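You operate a simulated robot arm through the tools that you are given. There is no shell and no other tool.

The job below is to be done with a simulated robot arm. You get a single attempt, and the scene is never put back.

## Task
Press the lids back on both cream jars and wipe the cream stain off the vanity top.
Fine: each lid on the jar of its colour; wipe with the purple pad and put it back. What is to be rubbed or washed off counts as gone when no trace of it is left.
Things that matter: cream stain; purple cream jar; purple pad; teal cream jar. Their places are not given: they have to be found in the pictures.

Only the result counts: the job must be done as asked and must still hold three seconds after the hand-in. Knocking over, shifting, dropping, spilling or breaking anything else fails it. Lids that push on must go on centred and level and be pressed home; caps that screw on are set level and turned clockwise until they are tight.

## Robot
A 7-joint arm with a two-finger parallel gripper, fixed in place. Base frame: the origin is on the floor under the middle of its stand, x ahead of it, y to its left, z up; the work surface is at about z = 880. Readings come in mm, degrees, newtons and seconds.
It reaches about 1372 mm from its shoulder. Its first joint turns from -149.0 to 149.0 degrees. Payload 3.43 kg.
The TCP is the grasp point between the finger pads, 30 mm short of the fingertips. In the tool frame z runs along the fingers and y along their closing line. Largest opening 94 mm; finger width 28, thickness 10; the body of the gripper, 50 by 96 mm, starts 55 mm behind the TCP.
Orientation is told as [roll, pitch, yaw] about the base's x, y, z axes, in that order, counted from this pose: with the fingers straight down and closing along the base's y, the tool's x points along the base's -x, its y along +y and its z along -z.

## Interface
- The arm moves only by the tool arm_command. Its argument "steps" is a list of rows, each a list of 7 numbers: the shift along the base's x, y, z in mm, then the turn, a rotation vector about the base's x, y, z in degrees, then the closure, from 0 (fully open) to 1 (shut). In form: [[dx, dy, dz, wx, wy, wz, fingers], ...]. A call has 1 to 20 rows; each row shifts and turns the commanded pose from where the row before left it. Each row takes 0.2 s and may step no farther than 50 mm and 8.6 degrees from the row before; otherwise, or with a gripper value out of range, the whole call is refused. A pose out of reach is approached as far as the arm can. The call stops where the force on the tool passes 40 N (or 10 N more than at its start, if that is more) or the arm is blocked; 0.2 s more then pass. Each finger travels about 45 mm/s and halts on what it meets, pressing with about 29 N; the grip force reading is that of the motor and also rises with nothing between the fingers. The clock runs only during rows and for 0.2 s after the last one: add rows that do not move to give the fingers time. The reply holds the time, the measured pose of the TCP, the force on the tool along the base axes, the opening and the grip force, in the units named above and with some noise, with the torque about the TCP (base axes, N m) and any sound that the robot's microphone picked up, and new pictures: "views" is both (left out), scene, wrist or none.
- Cameras (640 x 400 px; columns grow to the right, rows downward): "scene" is fixed at [218.8, -500.7, 1637]; the picture's right is [0.90, -0.44, 0.00], its down [-0.21, -0.43, -0.88] and it looks along [0.39, 0.79, -0.48] (base axes); focal length 323 px, centre (320, 200). "wrist" rides on the gripper at [76, 14, -102] in the tool frame; the picture's right is [-0.18, 0.98, 0.00], its down [-0.75, -0.14, -0.64] and it looks along [-0.63, -0.12, 0.77] (tool axes); focal length 243 px, centre (320, 200).
- measure_at(camera, pixels): there is no depth. For up to 12 entries [column, row, z] of the newest picture of that camera ("zoom" is the newest enlarged one), the place [x, y] in the base frame at which the ray of that pixel passes the height z, good to about 2 mm. It takes no simulated time.
- enlarge(camera, box): a new picture of the part [left, top, right, bottom] of that camera's present view, enlarged. It takes no simulated time.
- job_done(): hands the job in; it is judged then, once.

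Leave the gripper open and the arm clear of the work at the hand-in unless told otherwise.

The tools are called as a command line: name --pt "numbers of a row" for each row, then --argument value for the rest, lists and objects as JSON in quotes. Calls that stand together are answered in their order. arm_command: Moves the arm, as the interface text tells. Its arguments: {"type":"object","properties":{"steps":{"type":"array","items":{"type":"array","items":{"type":"number"}}},"views":{"type":"string","enum":["both","scene","wrist","none"]}},"required":["steps"]} The other tools are called the same way: measure_at (camera, pixels) gives the place at which the rays of pixels pass given heights; enlarge (camera, box) takes an enlarged picture of a part of a camera's view; job_done () hands the job in.

At the start:

```text
time_s: 0.0
ee_pos: [630.3, 760.0, 1199.3]
ee_rot: [0.0, -0.1, 0.0]
ft_force: [0.4, 0.5, 0.5]
wrist_torque: [0.0, -0.01, 0.03]
grip_width: 94.1
grasp_force: 0.1
```

scene: 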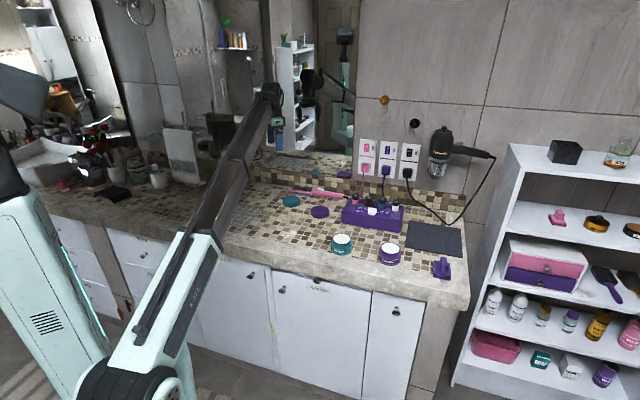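
wrist: 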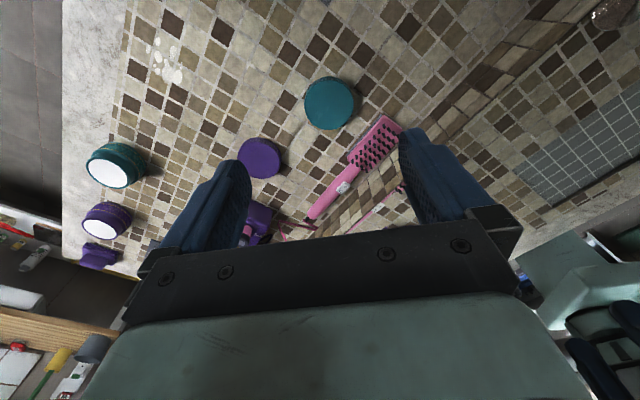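

I see the two open jars (teal at scene pixel ~(341,244), purple at ~(389,253)), lids near (291,201) teal and (320,211) purple, and a purple pad object at ~(441,268). I'll enlarge both views to see details.

enlarge --camera "scene" --box '[260, 170, 480, 300]'

enlarge --camera "wrist" --box '[60, 0, 400, 280]'

```text
2.91 times, centred on (370, 235) of scene
```

zoom: 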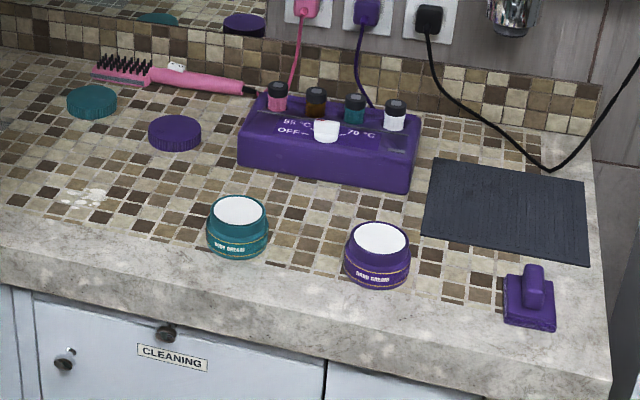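

```text
1.43 times, centred on (230, 140) of wrist
```

zoom: 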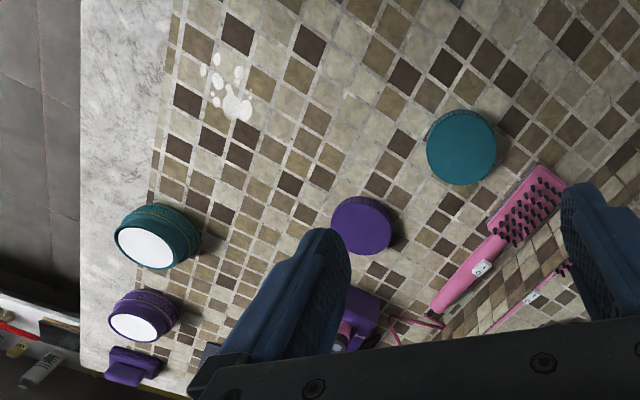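

The stain is at scene about (288,238) as white blobs. I'll measure base positions of jars, lids, pad and stain.

measure_at --camera "wrist" --pixels '[[330, 103, 900], [260, 159, 900], [155, 53, 880], [180, 75, 880], [115, 165, 930], [105, 222, 930], [98, 256, 890]]'

enlarge --camera "scene" --box '[310, 220, 410, 280]'

```text
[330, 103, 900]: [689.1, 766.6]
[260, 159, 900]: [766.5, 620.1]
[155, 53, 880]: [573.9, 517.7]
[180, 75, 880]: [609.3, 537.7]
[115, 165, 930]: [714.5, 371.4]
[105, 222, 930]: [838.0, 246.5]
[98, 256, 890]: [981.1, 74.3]
```

```text
6.40 times, centred on (360, 250) of scene
```

zoom: 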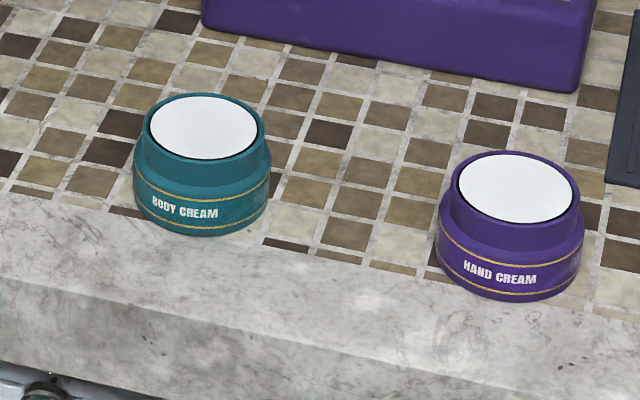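

Measuring jar extents in the zoomed scene picture at several heights.

measure_at --camera "zoom" --pixels '[[204, 236, 880], [516, 300, 880], [133, 195, 895], [270, 200, 895], [438, 255, 895], [584, 255, 895], [204, 127, 920], [204, 127, 930], [516, 187, 920], [516, 187, 930], [149, 127, 925], [259, 127, 925]]'

```text
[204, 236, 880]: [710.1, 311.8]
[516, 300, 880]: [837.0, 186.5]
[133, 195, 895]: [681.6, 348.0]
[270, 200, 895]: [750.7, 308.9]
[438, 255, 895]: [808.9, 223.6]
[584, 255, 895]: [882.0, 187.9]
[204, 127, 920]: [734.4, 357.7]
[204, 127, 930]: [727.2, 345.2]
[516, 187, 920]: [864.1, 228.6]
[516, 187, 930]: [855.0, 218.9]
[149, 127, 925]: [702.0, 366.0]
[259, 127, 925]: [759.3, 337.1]
```

Next, the lids, stain and pad enlarged in the scene view to measure them.

enlarge --camera "scene" --box '[270, 185, 350, 250]'

enlarge --camera "scene" --box '[410, 245, 480, 290]'

```text
6.15 times, centred on (310, 218) of scene
```

zoom: 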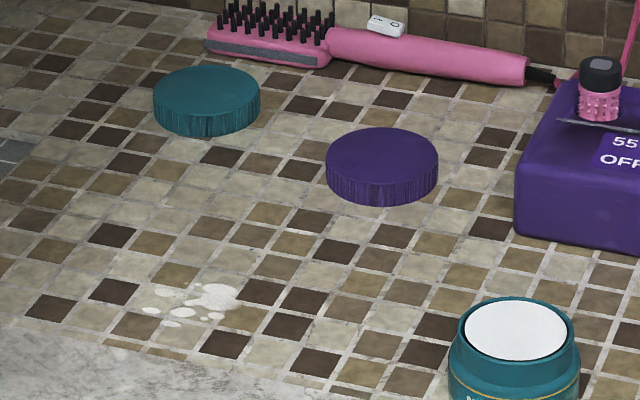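

```text
8.89 times, centred on (445, 268) of scene
```

zoom: 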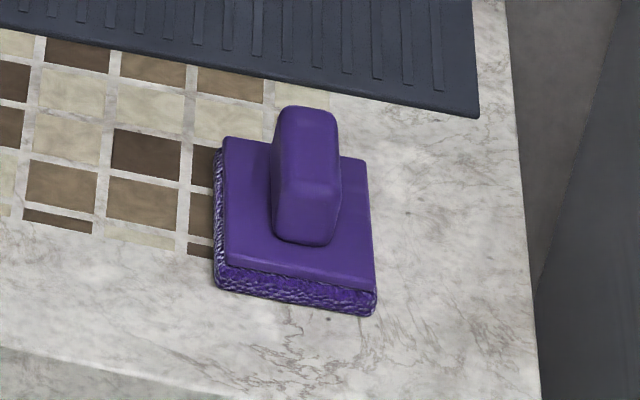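

Measuring the pad corners and handle in this zoom.

measure_at --camera "zoom" --pixels '[[214, 285, 880], [373, 315, 880], [226, 262, 893], [375, 290, 893], [368, 160, 893], [224, 137, 893], [275, 240, 893], [335, 243, 893], [276, 215, 900], [307, 110, 930], [307, 110, 920]]'

measure_at --camera "scene" --pixels '[[291.5, 199, 900], [320, 210, 900], [285, 235, 880], [294, 233, 880], [293, 236, 880], [303, 230, 880]]'

```text
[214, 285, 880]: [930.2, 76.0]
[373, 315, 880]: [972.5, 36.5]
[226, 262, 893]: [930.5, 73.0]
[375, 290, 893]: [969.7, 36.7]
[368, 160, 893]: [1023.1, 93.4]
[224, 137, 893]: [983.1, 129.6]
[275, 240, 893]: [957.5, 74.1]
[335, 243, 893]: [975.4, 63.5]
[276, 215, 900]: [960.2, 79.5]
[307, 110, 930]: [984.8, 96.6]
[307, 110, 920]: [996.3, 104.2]
```

```text
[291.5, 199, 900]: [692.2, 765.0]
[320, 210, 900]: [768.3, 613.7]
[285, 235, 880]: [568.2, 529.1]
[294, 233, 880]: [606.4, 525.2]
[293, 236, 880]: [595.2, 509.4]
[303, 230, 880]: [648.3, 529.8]
```

Lids (≈75 mm across) are at about teal (691,766) and purple (767,617). I'll rotate the gripper by 47° so it aligns with the counter, and move above the teal lid at z≈1080 for a closer look.

arm_command --pt "10 1 -20 0 0 7.8333 0" --pt "10 1 -20 0 0 7.8333 0" --pt "10 1 -20 0 0 7.8333 0" --pt "10 1 -20 0 0 7.8333 0" --pt "10 1 -20 0 0 7.8333 0" --pt "11 1 -20 0 0 7.8333 0" --pt "0 0 0 0 0 0 0" --views "both"

```text
time_s: 1.6
ee_pos: [691.7, 765.4, 1080.5]
ee_rot: [0.0, 0.0, 47.1]
ft_force: [0.1, -0.2, 0.2]
wrist_torque: [-0.03, 0.0, 0.0]
grip_width: 94.0
grasp_force: 0.0
```

scene: 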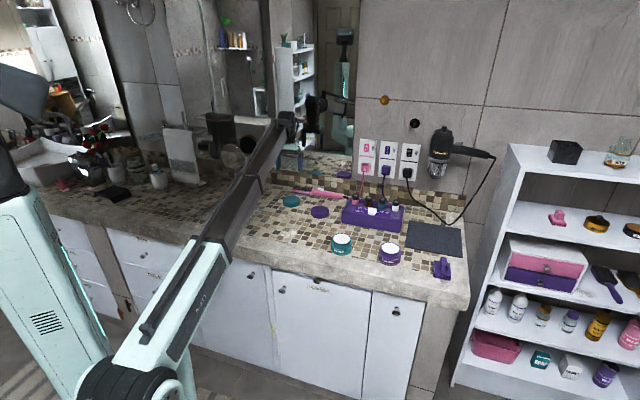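
wrist: 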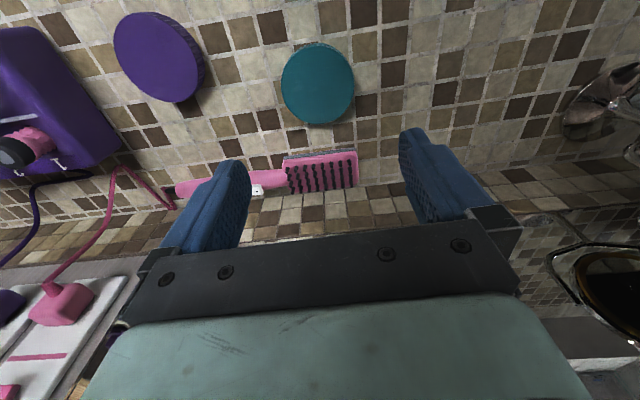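

The teal lid is at wrist (318,83), with the pink brush just behind at row ~155. Enlarge to measure precisely.

enlarge --camera "wrist" --box '[240, 20, 400, 140]'

```text
3.33 times, centred on (320, 80) of wrist
```

zoom: 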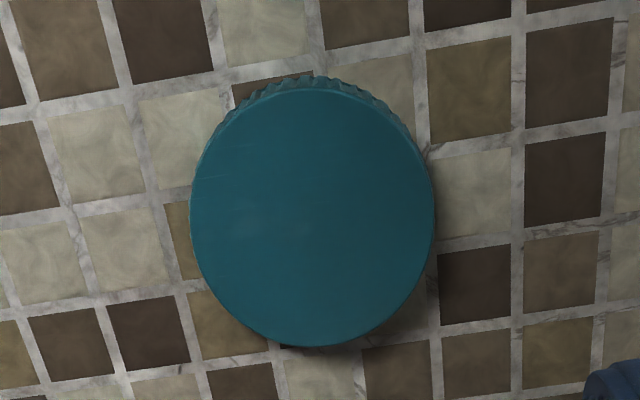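

Measuring the lid's top edge points in this zoom at candidate heights.

measure_at --camera "zoom" --pixels '[[190, 205, 900], [434, 215, 900], [300, 88, 900], [318, 347, 900], [312, 215, 900], [312, 215, 905], [312, 75, 880], [312, 75, 885]]'

measure_at --camera "wrist" --pixels '[[283, 156, 890], [357, 150, 890], [283, 156, 905], [357, 150, 905]]'

enlarge --camera "scene" --box '[270, 185, 350, 235]'

```text
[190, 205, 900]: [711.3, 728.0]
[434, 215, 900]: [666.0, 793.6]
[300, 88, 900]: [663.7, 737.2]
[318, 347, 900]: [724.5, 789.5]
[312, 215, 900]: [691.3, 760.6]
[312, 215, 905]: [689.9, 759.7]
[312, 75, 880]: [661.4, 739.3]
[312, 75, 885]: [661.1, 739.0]
```

```text
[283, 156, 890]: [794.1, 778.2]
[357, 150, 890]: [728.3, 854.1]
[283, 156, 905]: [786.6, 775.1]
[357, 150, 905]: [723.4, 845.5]
```

```text
8.00 times, centred on (310, 210) of scene
```

zoom: 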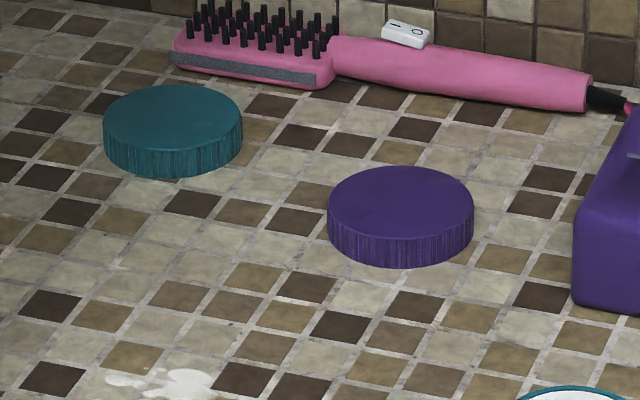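

Determining the lid height from the front edge: bottom at zoom (172,178), top edge at (172,151); likewise for purple (400,268)/(400,238).

measure_at --camera "zoom" --pixels '[[172, 178, 880], [172, 151, 895], [172, 151, 900], [172, 151, 905], [400, 268, 880], [400, 240, 895], [400, 240, 900], [400, 240, 905], [327, 205, 900], [474, 205, 900], [400, 166, 900], [103, 130, 900]]'

```text
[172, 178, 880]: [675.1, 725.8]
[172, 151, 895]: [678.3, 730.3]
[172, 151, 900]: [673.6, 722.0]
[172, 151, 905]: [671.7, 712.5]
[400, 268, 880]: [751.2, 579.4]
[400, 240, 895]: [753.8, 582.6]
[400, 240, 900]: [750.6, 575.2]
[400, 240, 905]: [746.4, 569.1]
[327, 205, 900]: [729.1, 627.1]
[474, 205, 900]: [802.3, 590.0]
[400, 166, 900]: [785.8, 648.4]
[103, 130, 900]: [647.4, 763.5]
```

Lid: ≈80 mm across, top at ≈z 898, centre ≈(691,762). I'll descend to z≈970 (fingertips 940) over it and check alignment.

arm_command --pt "-0.7 -3 -30 0 0 0 0" --pt "0 0 -40 0 0 0 0" --pt "0 0 -40 0 0 0 0" --pt "0 0 0 0 0 0 0" --views "both"

```text
time_s: 2.6
ee_pos: [690.0, 763.2, 970.6]
ee_rot: [0.0, 0.0, 46.9]
ft_force: [-0.8, -0.4, -0.3]
wrist_torque: [0.01, 0.03, 0.02]
grip_width: 93.9
grasp_force: 0.0
```

scene: 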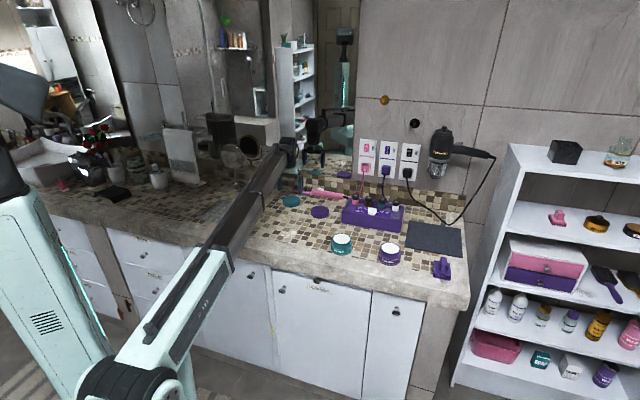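
wrist: 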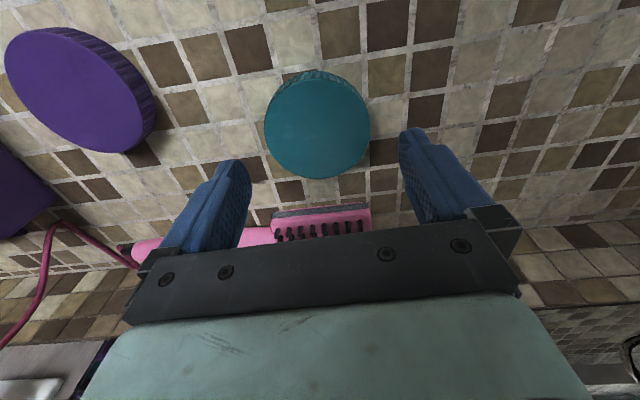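

Enlarging to measure the lid centre again from this pose.

enlarge --camera "wrist" --box '[240, 60, 400, 190]'

```text
3.08 times, centred on (320, 125) of wrist
```

zoom: 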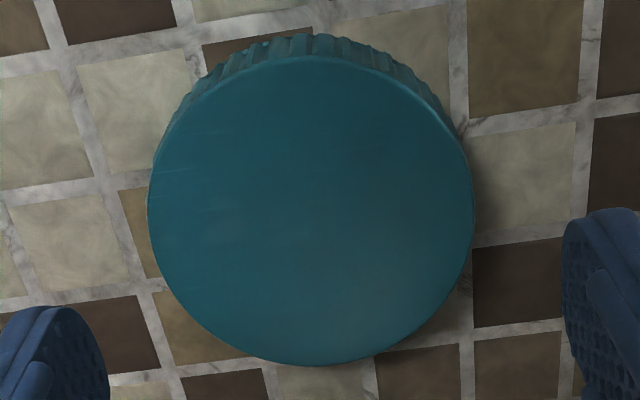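

measure_at --camera "zoom" --pixels '[[148, 205, 898], [475, 210, 898], [300, 56, 898], [318, 366, 898], [308, 200, 898], [312, 33, 880]]'

```text
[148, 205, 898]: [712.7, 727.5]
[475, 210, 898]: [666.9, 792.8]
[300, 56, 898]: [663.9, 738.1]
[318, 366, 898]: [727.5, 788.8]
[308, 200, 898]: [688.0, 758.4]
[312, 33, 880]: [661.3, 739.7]
```

Lid centre ≈(692,764). I'll shift slightly and descend to z≈913 (fingertips ≈3 mm above the counter), then close gently.

arm_command --pt "1 0.7 -20 0 0 0 0" --pt "0.8 0.6 -20 0 0 0 0" --pt "0 0 -17.5 0 0 0 0" --pt "0 0 0 0 0 0 0" --views "wrist"

```text
time_s: 3.6
ee_pos: [691.5, 765.3, 911.5]
ee_rot: [-0.1, -0.1, 47.0]
ft_force: [-0.4, -0.3, -0.1]
wrist_torque: [-0.03, -0.01, 0.0]
grip_width: 94.1
grasp_force: 0.1
```

wrist: 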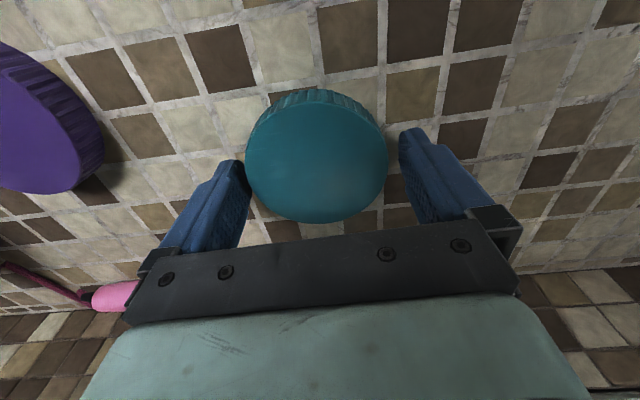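

The lid sits between the fingers, ~2 mm left of centre. Enlarging to check fore-aft centring before closing.

enlarge --camera "wrist" --box '[220, 80, 420, 240]'

```text
2.50 times, centred on (320, 160) of wrist
```

zoom: 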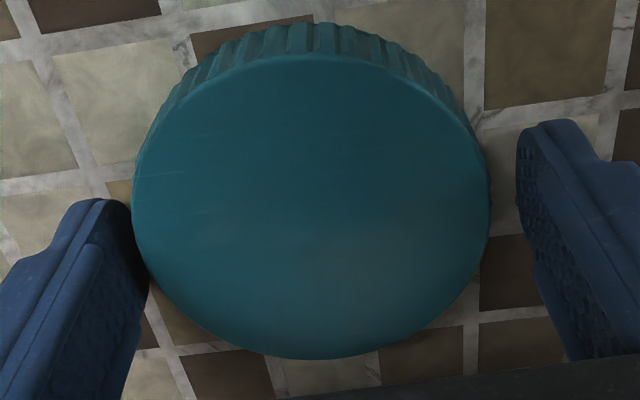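

Shifting ~2 mm toward the left finger side and up 1.5 mm, then closing.

arm_command --pt "1.8 -1.7 1.5 0 0 0 0" --pt "0 0 0 0 0 0 0" --pt "0 0 0 0 0 0 0.5" --pt "0 0 0 0 0 0 1" --pt "0 0 0 0 0 0 1" --views "wrist"

enlarge --camera "wrist" --box '[220, 80, 420, 240]'

```text
time_s: 4.8
ee_pos: [694.9, 763.6, 915.3]
ee_rot: [0.0, 0.0, 47.0]
ft_force: [0.9, 0.2, 0.8]
wrist_torque: [-0.01, -0.02, 0.0]
grip_width: 79.8
grasp_force: 29.2
```

wrist: 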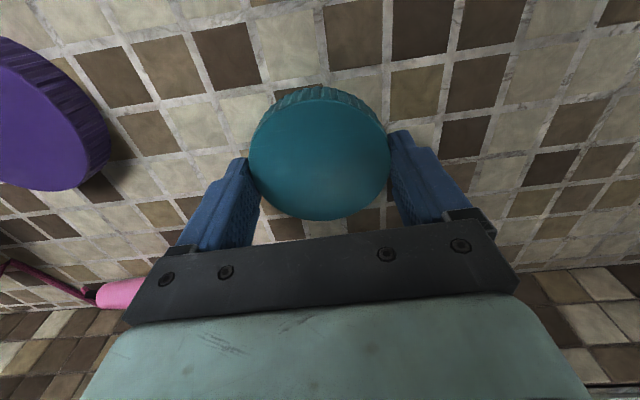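

```text
2.50 times, centred on (320, 160) of wrist
```

zoom: 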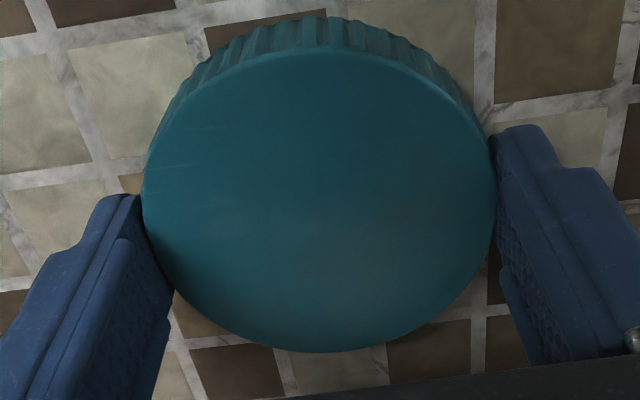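

Gripped the teal lid (79.8 mm, 29 N), centred fore-aft. Lift, and carry it at height toward the teal jar (≈(729,347)), ending at z≈1200 for a view of the jars.

arm_command --pt "0 0 10 0 0 0 1" --pt "0 0 30 0 0 0 1" --pt "0 0 45 0 0 0 1" --pt "0 -5 45 0 0 0 1" --pt "3 -35 30 0 0 0 1" --pt "4 -40 25 0 0 0 1" --pt "4 -42 20 0 0 0 1" --pt "4 -42 20 0 0 0 1" --pt "4 -42 20 0 0 0 1" --pt "4 -42 20 0 0 0 1" --pt "4 -42 20 0 0 0 1" --pt "4 -42 0 0 0 0 1" --pt "4 -42 0 0 0 0 1" --pt "4 -40 0 0 0 0 1" --pt "0 0 0 0 0 0 1" --views "both"

```text
time_s: 7.1
ee_pos: [719.4, 505.2, 1183.2]
ee_rot: [-0.1, -0.7, 46.7]
ft_force: [5.7, 0.4, -9.7]
wrist_torque: [0.37, 0.13, 0.23]
grip_width: 79.9
grasp_force: 28.6
stopped in row 11: the force on the tool passed its limit at 65 N (the readings are from after the stop); the commanded pose is now the measured one
```

scene: 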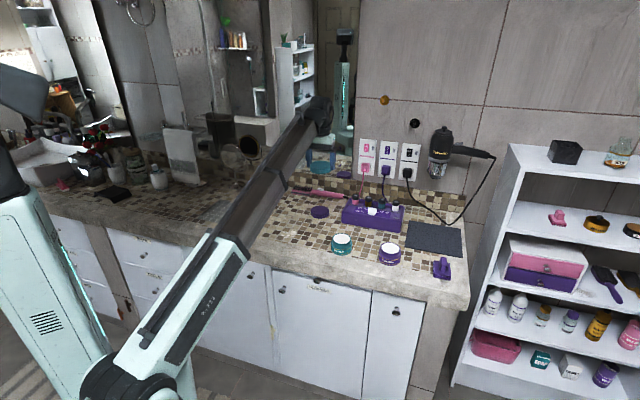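
wrist: 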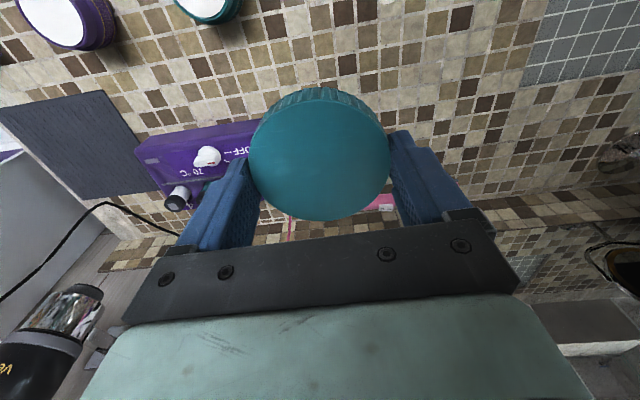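

The motion stopped with a 65 N spike although nothing is visibly near the gripper. I'll hold still for a moment and read the forces before continuing.

arm_command --pt "0 0 0 0 0 0 1" --pt "0 0 0 0 0 0 1" --views "both"

enlarge --camera "scene" --box '[220, 70, 420, 200]'

```text
time_s: 7.7
ee_pos: [720.8, 507.3, 1184.5]
ee_rot: [-0.1, -0.5, 46.4]
ft_force: [8.0, 1.6, -15.9]
wrist_torque: [0.47, -0.15, 0.24]
grip_width: 79.6
grasp_force: 29.4
```

scene: 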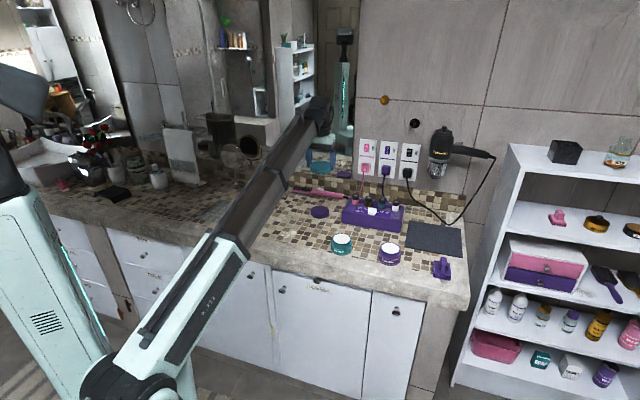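
wrist: 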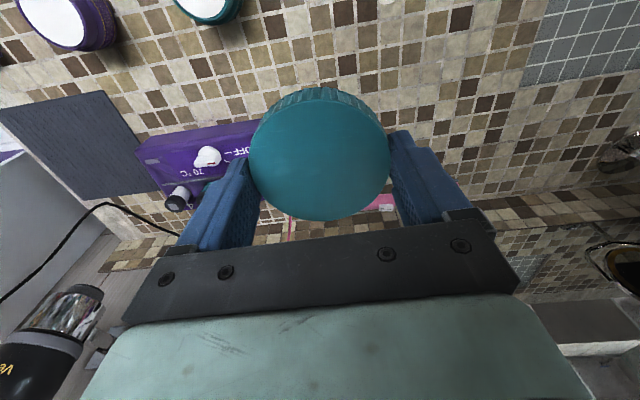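

```text
3.08 times, centred on (320, 135) of scene
```

zoom: 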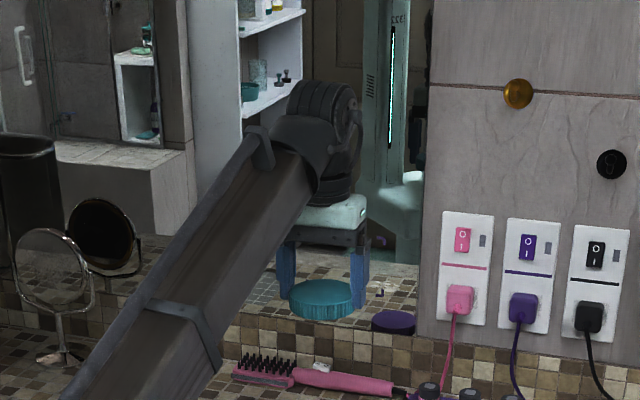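

The gripper seems to be near the steep forearm (arm folds when high and close), leaving a residual contact force. I'll back off: move down and slightly away from the robot.

arm_command --pt "5 5 -15 0 0 0 1" --pt "5 5 -25 0 0 0 1" --pt "0 0 -30 0 0 0 1" --pt "0 0 -30 0 0 0 1" --pt "0 0 0 0 0 0 1" --views "both"

```text
time_s: 8.9
ee_pos: [731.1, 516.5, 1084.6]
ee_rot: [-0.1, -0.6, 46.5]
ft_force: [-0.9, 0.5, -0.1]
wrist_torque: [0.01, -0.01, 0.03]
grip_width: 79.7
grasp_force: 29.1
```

scene: 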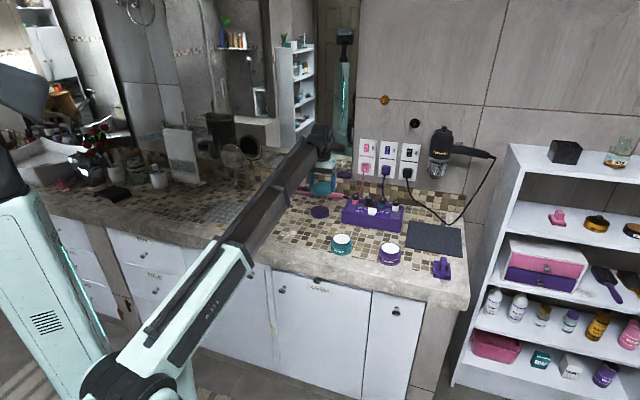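
wrist: 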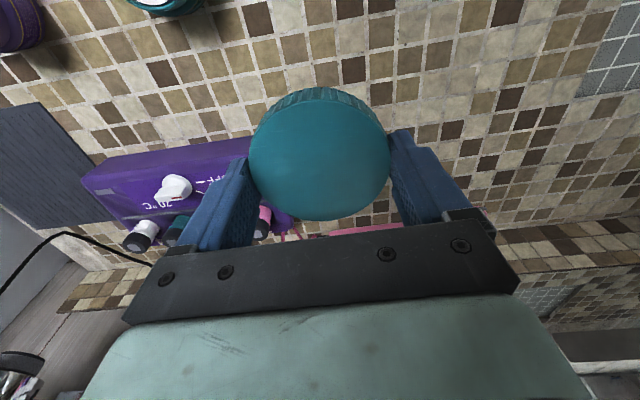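

Force is gone; lid is still well held. I'll check the positions of the purple box's near-left corner to avoid it, and the jars in the scene view.

measure_at --camera "scene" --pixels '[[342, 224, 880], [344, 207, 925], [401, 233, 880], [355, 203, 960], [381, 212, 960]]'

enlarge --camera "scene" --box '[310, 180, 470, 290]'

```text
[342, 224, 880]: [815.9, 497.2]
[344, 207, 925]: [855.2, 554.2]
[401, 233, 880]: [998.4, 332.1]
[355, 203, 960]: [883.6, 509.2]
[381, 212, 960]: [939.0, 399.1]
```

```text
3.64 times, centred on (390, 235) of scene
```

zoom: 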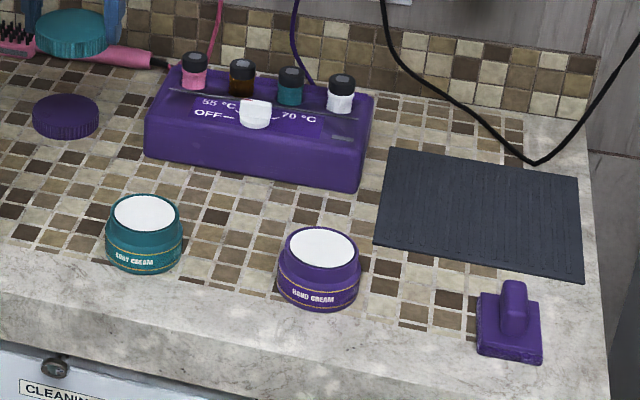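

Clear path: the box front is at v≈920, well behind. I'll correct the small tilt, and move toward the teal jar at about z 1020, watching forces.

arm_command --pt "0 -20 -20 -0.44 0.41 0.5 1" --pt "0 -30 -20 0 0 0 1" --pt "0 -30 -20 0 0 0 1" --pt "0 -25 -10 0 0 0 1" --pt "0 0 0 0 0 0 1" --views "both"

```text
time_s: 10.1
ee_pos: [729.1, 413.4, 1013.5]
ee_rot: [-0.1, 0.0, 47.0]
ft_force: [0.9, 0.1, -0.2]
wrist_torque: [0.02, 0.03, 0.01]
grip_width: 79.7
grasp_force: 29.5
```

scene: 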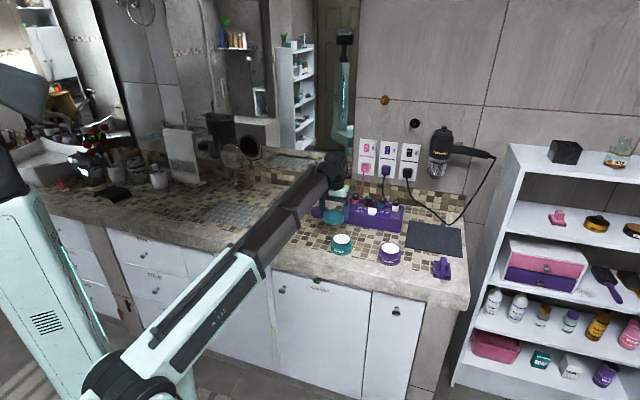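
wrist: 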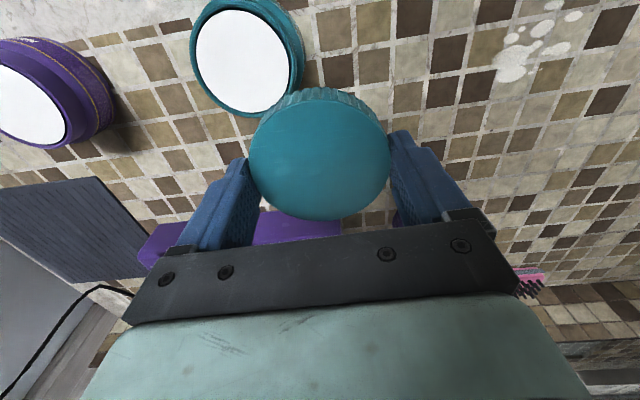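

The jar is visible at wrist (247,55). Enlarge to measure its rim, plus the purple jar.

enlarge --camera "wrist" --box '[170, 0, 330, 130]'

```text
3.08 times, centred on (250, 65) of wrist
```

zoom: 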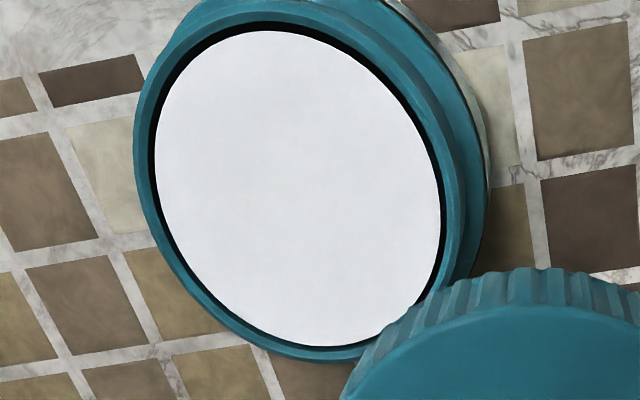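

measure_at --camera "zoom" --pixels '[[155, 150, 925], [442, 215, 925], [262, 30, 925], [325, 347, 925], [155, 150, 915], [442, 215, 915], [262, 30, 915], [325, 347, 915], [134, 165, 925], [290, 362, 925]]'

```text
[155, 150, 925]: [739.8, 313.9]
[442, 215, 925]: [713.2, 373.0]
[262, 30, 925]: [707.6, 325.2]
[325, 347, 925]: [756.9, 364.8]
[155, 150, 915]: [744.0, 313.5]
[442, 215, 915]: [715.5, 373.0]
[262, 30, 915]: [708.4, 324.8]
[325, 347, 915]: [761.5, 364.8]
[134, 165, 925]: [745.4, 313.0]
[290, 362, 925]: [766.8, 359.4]
```

Jar centre ≈(729.5, 347.5), rim at ≈z 928. Move directly above it, keeping z≈1013.

arm_command --pt "0.4 -20 0 0 0 0 1" --pt "0 -25 0 0 0 0 1" --pt "0 -20.9 0 0 0 0 1" --pt "0 0 0 0 0 0 1" --views "both"

enlarge --camera "scene" --box '[300, 190, 400, 270]'

```text
time_s: 11.1
ee_pos: [729.6, 346.1, 1013.4]
ee_rot: [-0.1, 0.0, 47.0]
ft_force: [-0.2, 0.1, -0.2]
wrist_torque: [-0.02, -0.02, 0.0]
grip_width: 79.5
grasp_force: 29.2
```

scene: 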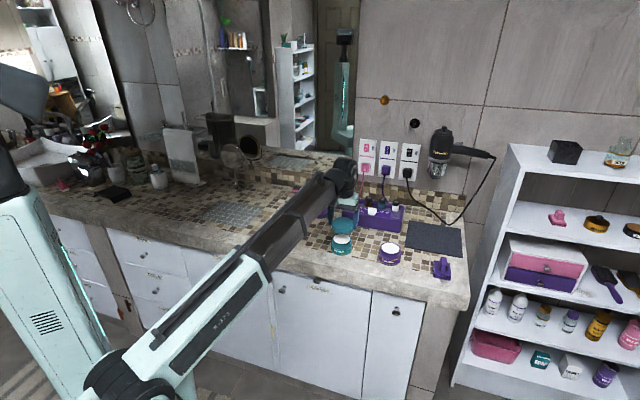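
wrist: 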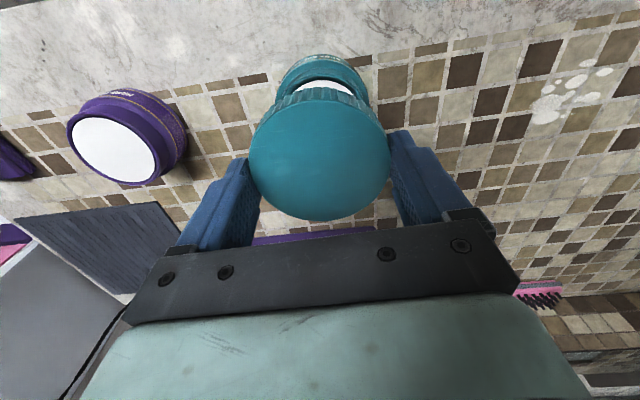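

```text
5.00 times, centred on (350, 230) of scene
```

zoom: 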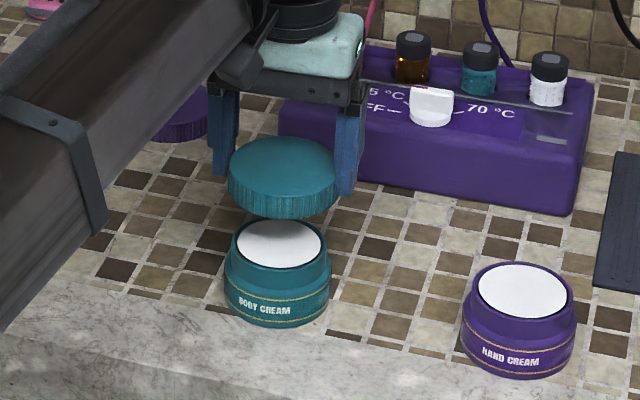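

Measuring lid and jar edges in this scene zoom to cross-check alignment (lid held at TCP (729.6,346.1), lid top ≈z 997, bottom ≈979).

measure_at --camera "zoom" --pixels '[[228, 176, 997], [338, 176, 997], [283, 219, 979], [224, 290, 895], [331, 288, 895], [278, 327, 880], [231, 243, 928], [326, 243, 928], [278, 220, 928], [278, 270, 928], [278, 243, 927]]'

enlarge --camera "scene" --box '[325, 205, 365, 260]'

```text
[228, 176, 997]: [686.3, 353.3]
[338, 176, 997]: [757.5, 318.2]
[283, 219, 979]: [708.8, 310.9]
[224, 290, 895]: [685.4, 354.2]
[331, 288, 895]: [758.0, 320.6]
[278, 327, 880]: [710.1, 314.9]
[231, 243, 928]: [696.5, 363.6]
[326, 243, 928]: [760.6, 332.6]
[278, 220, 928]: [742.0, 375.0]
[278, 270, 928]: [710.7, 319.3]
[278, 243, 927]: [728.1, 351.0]
```

```text
7.27 times, centred on (345, 232) of scene
```

zoom: 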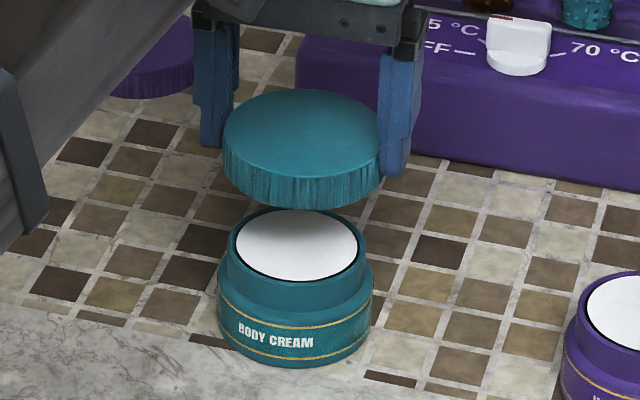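

Alignment is good laterally; shift (+0.2,+1.5) and descend to z≈970 (lid bottom just above the rim), then inspect.

arm_command --pt "0.2 1.5 -15 0 0 0 1" --pt "0 0 -15 0 0 0 1" --pt "0 0 -13 0 0 0 1" --pt "0 0 0 0 0 0 1" --views "both"

enlarge --camera "scene" --box '[320, 205, 370, 265]'

enlarge --camera "wrist" --box '[220, 60, 420, 240]'

```text
time_s: 12.1
ee_pos: [730.5, 346.4, 970.1]
ee_rot: [-0.1, 0.0, 47.0]
ft_force: [-0.8, 0.0, -2.1]
wrist_torque: [0.01, -0.01, 0.02]
grip_width: 79.8
grasp_force: 29.2
```

scene: 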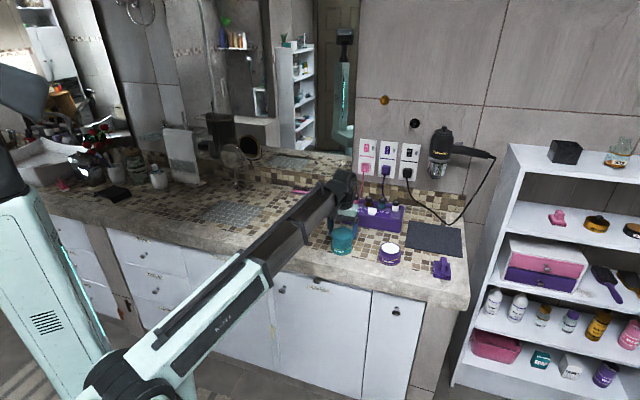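
wrist: 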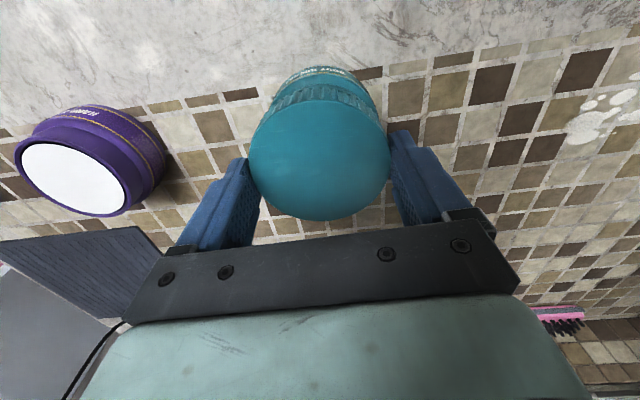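

```text
6.67 times, centred on (345, 235) of scene
```

zoom: 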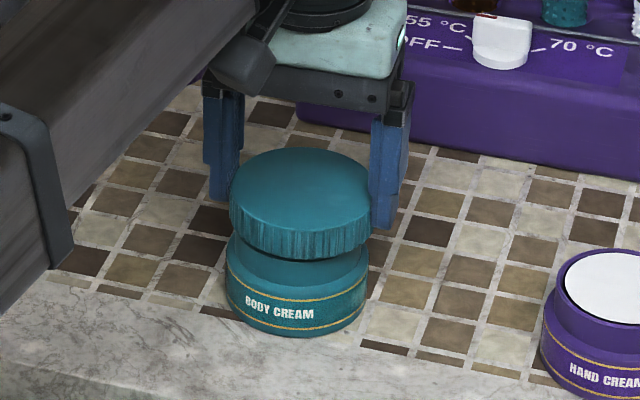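

```text
2.22 times, centred on (320, 150) of wrist
```

zoom: 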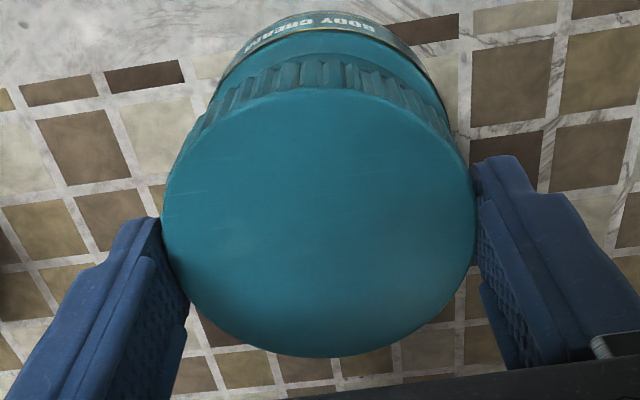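

Enlarging the wrist view around the jar/lid interface for a finer check of lateral centring.

enlarge --camera "wrist" --box '[260, 55, 390, 125]'

enlarge --camera "scene" --box '[325, 225, 365, 260]'

```text
4.92 times, centred on (325, 90) of wrist
```

zoom: 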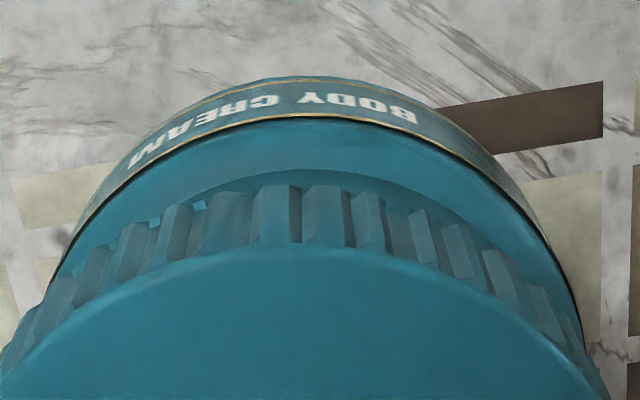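

```text
11.43 times, centred on (345, 242) of scene
```

zoom: 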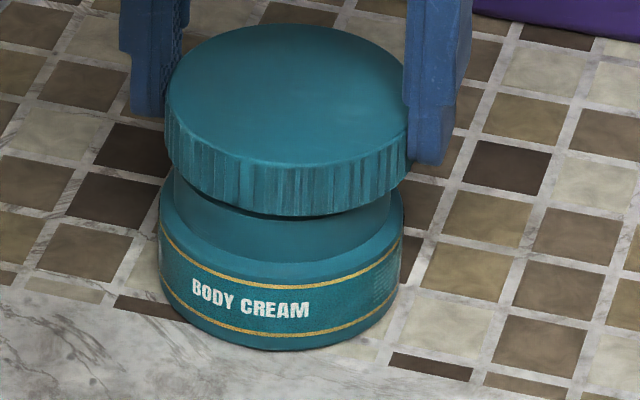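

Wrist suggests the jar is ~1.5–2 mm toward +u of the lid; scene ~0.7 mm. I'll shift by (-0.6,+1.5) mm and recheck.

arm_command --pt "-0.6 1.5 0 0 0 0 1" --pt "0 0 0 0 0 0 1" --views "both"

enlarge --camera "wrist" --box '[260, 55, 390, 125]'

enlarge --camera "scene" --box '[325, 225, 365, 260]'

arm_command --pt "0 0 0 0 0 0 1" --views "none"

arm_command --pt "0 0 0 0 0 0 1" --views "none"

```text
time_s: 12.7
ee_pos: [730.6, 347.0, 970.9]
ee_rot: [-0.1, 0.0, 47.0]
ft_force: [-0.6, 0.4, 0.7]
wrist_torque: [-0.01, -0.04, 0.02]
grip_width: 79.8
grasp_force: 28.9
```

scene: 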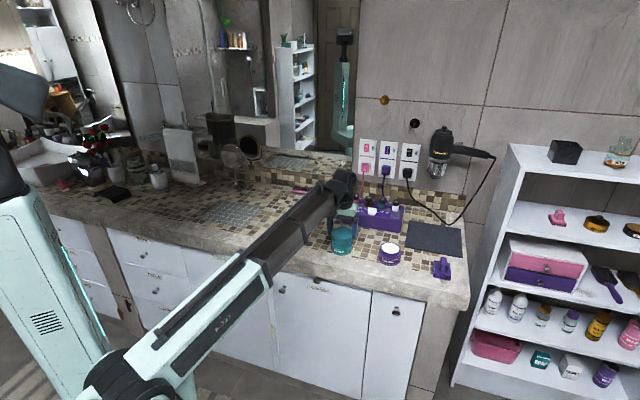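
wrist: 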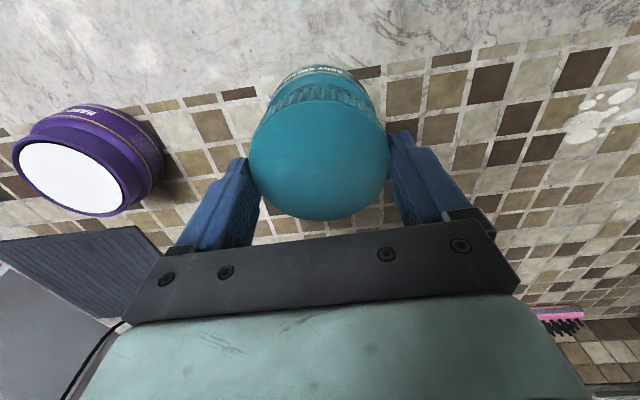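

```text
4.92 times, centred on (325, 90) of wrist
```

zoom: 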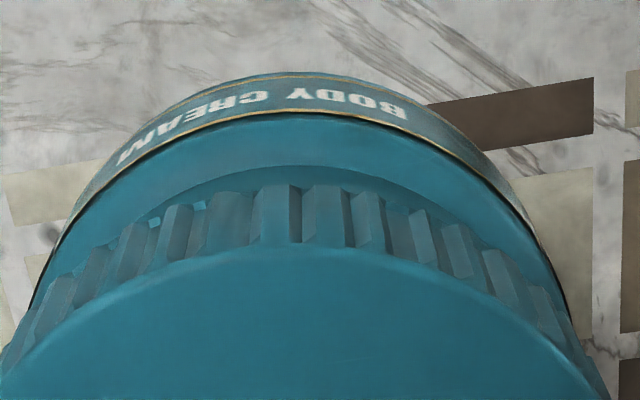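

```text
11.43 times, centred on (345, 242) of scene
```

zoom: 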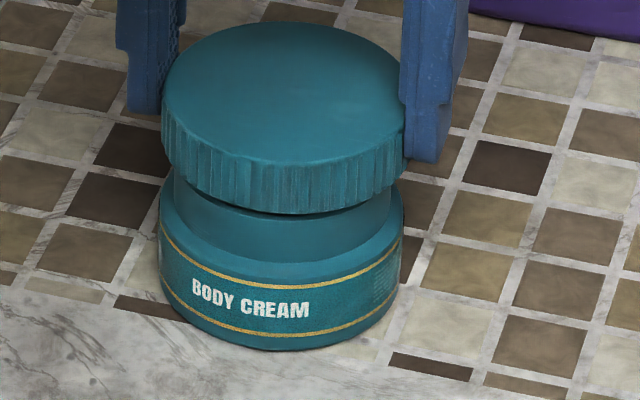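

```text
time_s: 13.1
ee_pos: [730.4, 347.9, 969.3]
ee_rot: [-0.2, 0.0, 47.0]
ft_force: [1.6, -0.4, 0.3]
wrist_torque: [-0.02, -0.02, 0.0]
grip_width: 79.6
grasp_force: 28.4
```

```text
time_s: 13.5
ee_pos: [729.4, 347.0, 971.0]
ee_rot: [0.0, -0.1, 47.0]
ft_force: [-0.9, 0.0, 0.0]
wrist_torque: [0.0, -0.01, -0.01]
grip_width: 79.7
grasp_force: 29.2
```

Lateral alignment now good. Check the depth direction with front-edge points in the scene zoom.

measure_at --camera "zoom" --pixels '[[283, 214, 936], [283, 214, 938], [282, 351, 880], [282, 288, 903], [283, 165, 954], [283, 22, 954]]'

```text
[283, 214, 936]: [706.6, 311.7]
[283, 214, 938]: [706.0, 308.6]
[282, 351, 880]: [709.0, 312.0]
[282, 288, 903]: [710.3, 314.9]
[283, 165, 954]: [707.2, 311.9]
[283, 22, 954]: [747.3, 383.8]
```

Within ~1 mm. Now descend slowly in 2 mm steps watching force.

arm_command --pt "0 0 -2 0 0 0 1" --pt "0 0 -2 0 0 0 1" --pt "0 0 -2 0 0 0 1" --pt "0 0 -2 0 0 0 1" --pt "0 0 -2 0 0 0 1" --pt "0 0 0 0 0 0 1" --views "scene"

enlarge --camera "scene" --box '[325, 225, 365, 260]'

```text
time_s: 14.9
ee_pos: [729.3, 348.0, 960.2]
ee_rot: [-0.2, 0.0, 46.9]
ft_force: [-0.3, 0.6, -0.5]
wrist_torque: [-0.03, 0.02, 0.02]
grip_width: 79.6
grasp_force: 29.0
```

scene: 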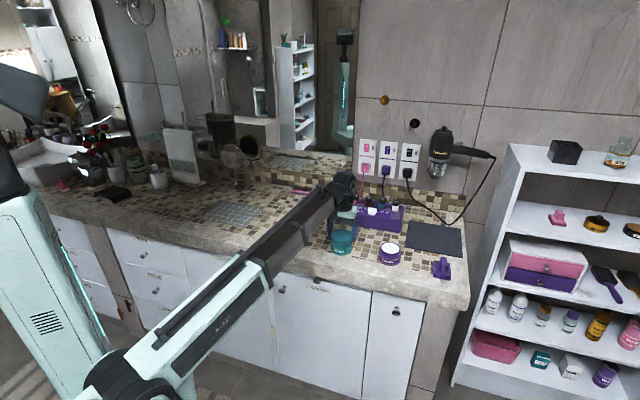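

```text
11.43 times, centred on (345, 242) of scene
```

zoom: 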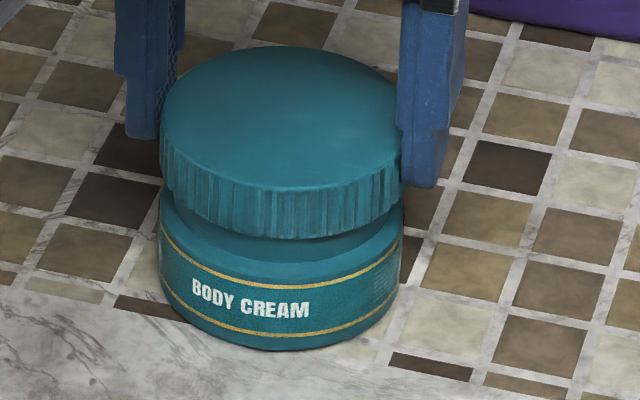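

No force yet at z 960. Continue down in 2 mm steps.

arm_command --pt "0.3 0 -2 0 0 0 1" --pt "0 0 -2 0 0 0 1" --pt "0 0 -2 0 0 0 1" --pt "0 0 -2 0 0 0 1" --pt "0 0 -2 0 0 0 1" --pt "0 0 0 0 0 0 1" --views "scene"

enlarge --camera "scene" --box '[325, 225, 365, 260]'

```text
time_s: 16.3
ee_pos: [730.1, 348.5, 949.6]
ee_rot: [-0.1, 0.0, 47.0]
ft_force: [-1.1, -1.2, 0.8]
wrist_torque: [-0.02, 0.05, 0.0]
grip_width: 79.8
grasp_force: 29.2
```

scene: 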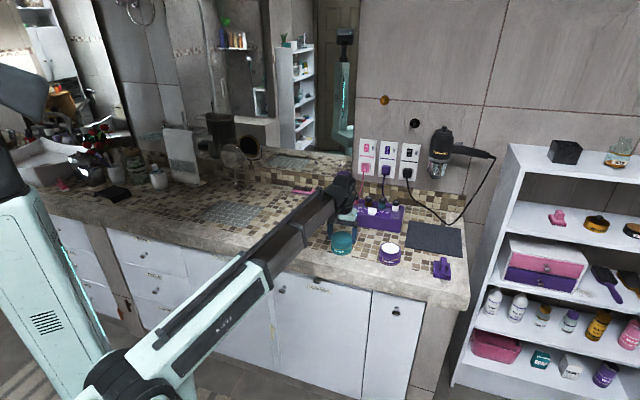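

```text
11.43 times, centred on (345, 242) of scene
```

zoom: 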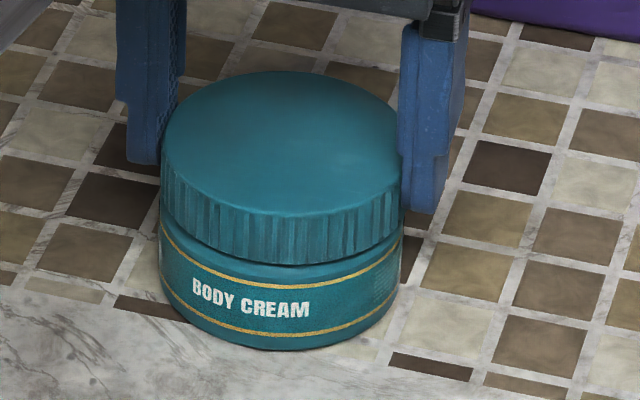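

Lid is over the neck, almost down to the shoulder. Continue in 1 mm steps to press it home.

arm_command --pt "0 0 -1 0 0 0 1" --pt "0 0 -1 0 0 0 1" --pt "0 0 -1 0 0 0 1" --pt "0 0 -1 0 0 0 1" --pt "0 0 -1 0 0 0 1" --pt "0 0 -1 0 0 0 1" --pt "0 0 0 0 0 0 1" --views "scene"

enlarge --camera "scene" --box '[325, 225, 365, 260]'

```text
time_s: 17.9
ee_pos: [729.2, 347.4, 946.0]
ee_rot: [-0.1, -0.2, 46.9]
ft_force: [-5.6, 0.1, 38.4]
wrist_torque: [0.11, 0.23, 0.07]
grip_width: 79.6
grasp_force: 28.9
heard: snap
```

scene: 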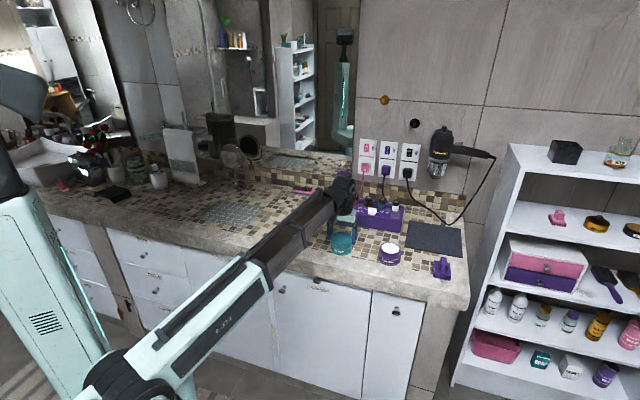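

```text
11.43 times, centred on (345, 242) of scene
```

zoom: 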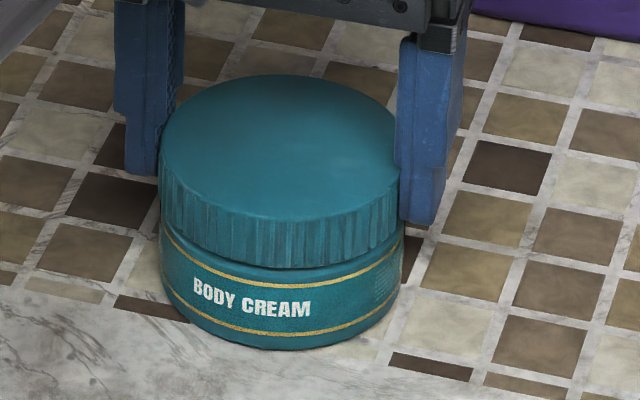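

"Snap" heard with 38 N – the teal lid is home and level. Relieve the preload by 2 mm, then open and back off upward.

arm_command --pt "0 0 2 0 0 0 1" --pt "0 0 0 0 0 0 0.6" --pt "0 0 0 0 0 0 0" --pt "0 0 0 0 0 0 0" --pt "0 0 0 0 0 0 0" --views "both"

enlarge --camera "scene" --box '[325, 225, 365, 260]'

```text
time_s: 19.1
ee_pos: [729.8, 348.4, 946.0]
ee_rot: [-0.2, 0.0, 47.0]
ft_force: [0.0, -0.6, 0.3]
wrist_torque: [-0.03, -0.01, -0.01]
grip_width: 93.7
grasp_force: 0.1
```

scene: 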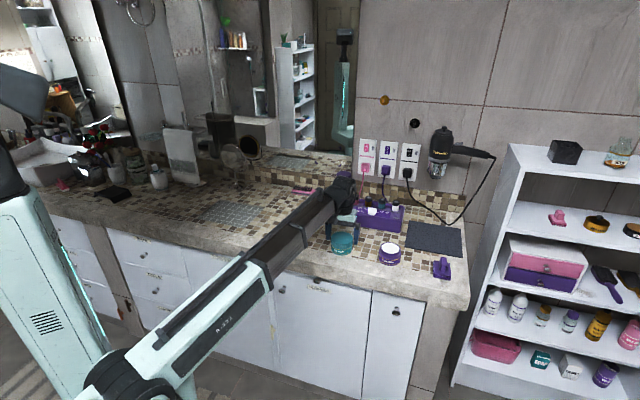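
wrist: 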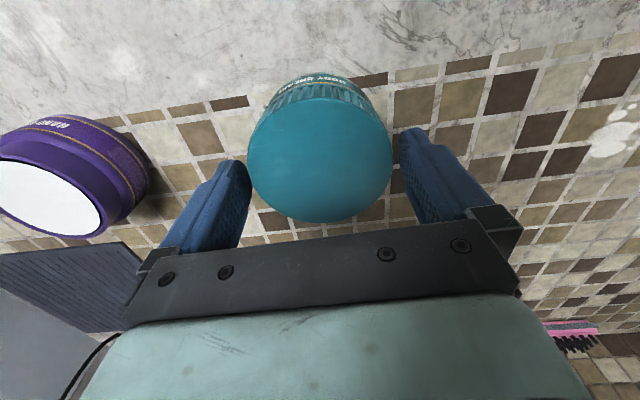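

```text
11.43 times, centred on (345, 242) of scene
```

zoom: 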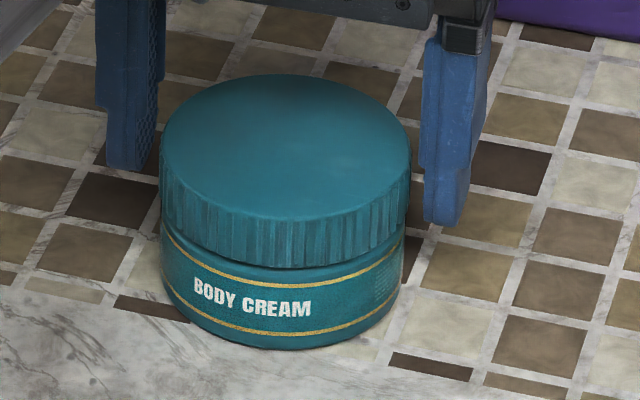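

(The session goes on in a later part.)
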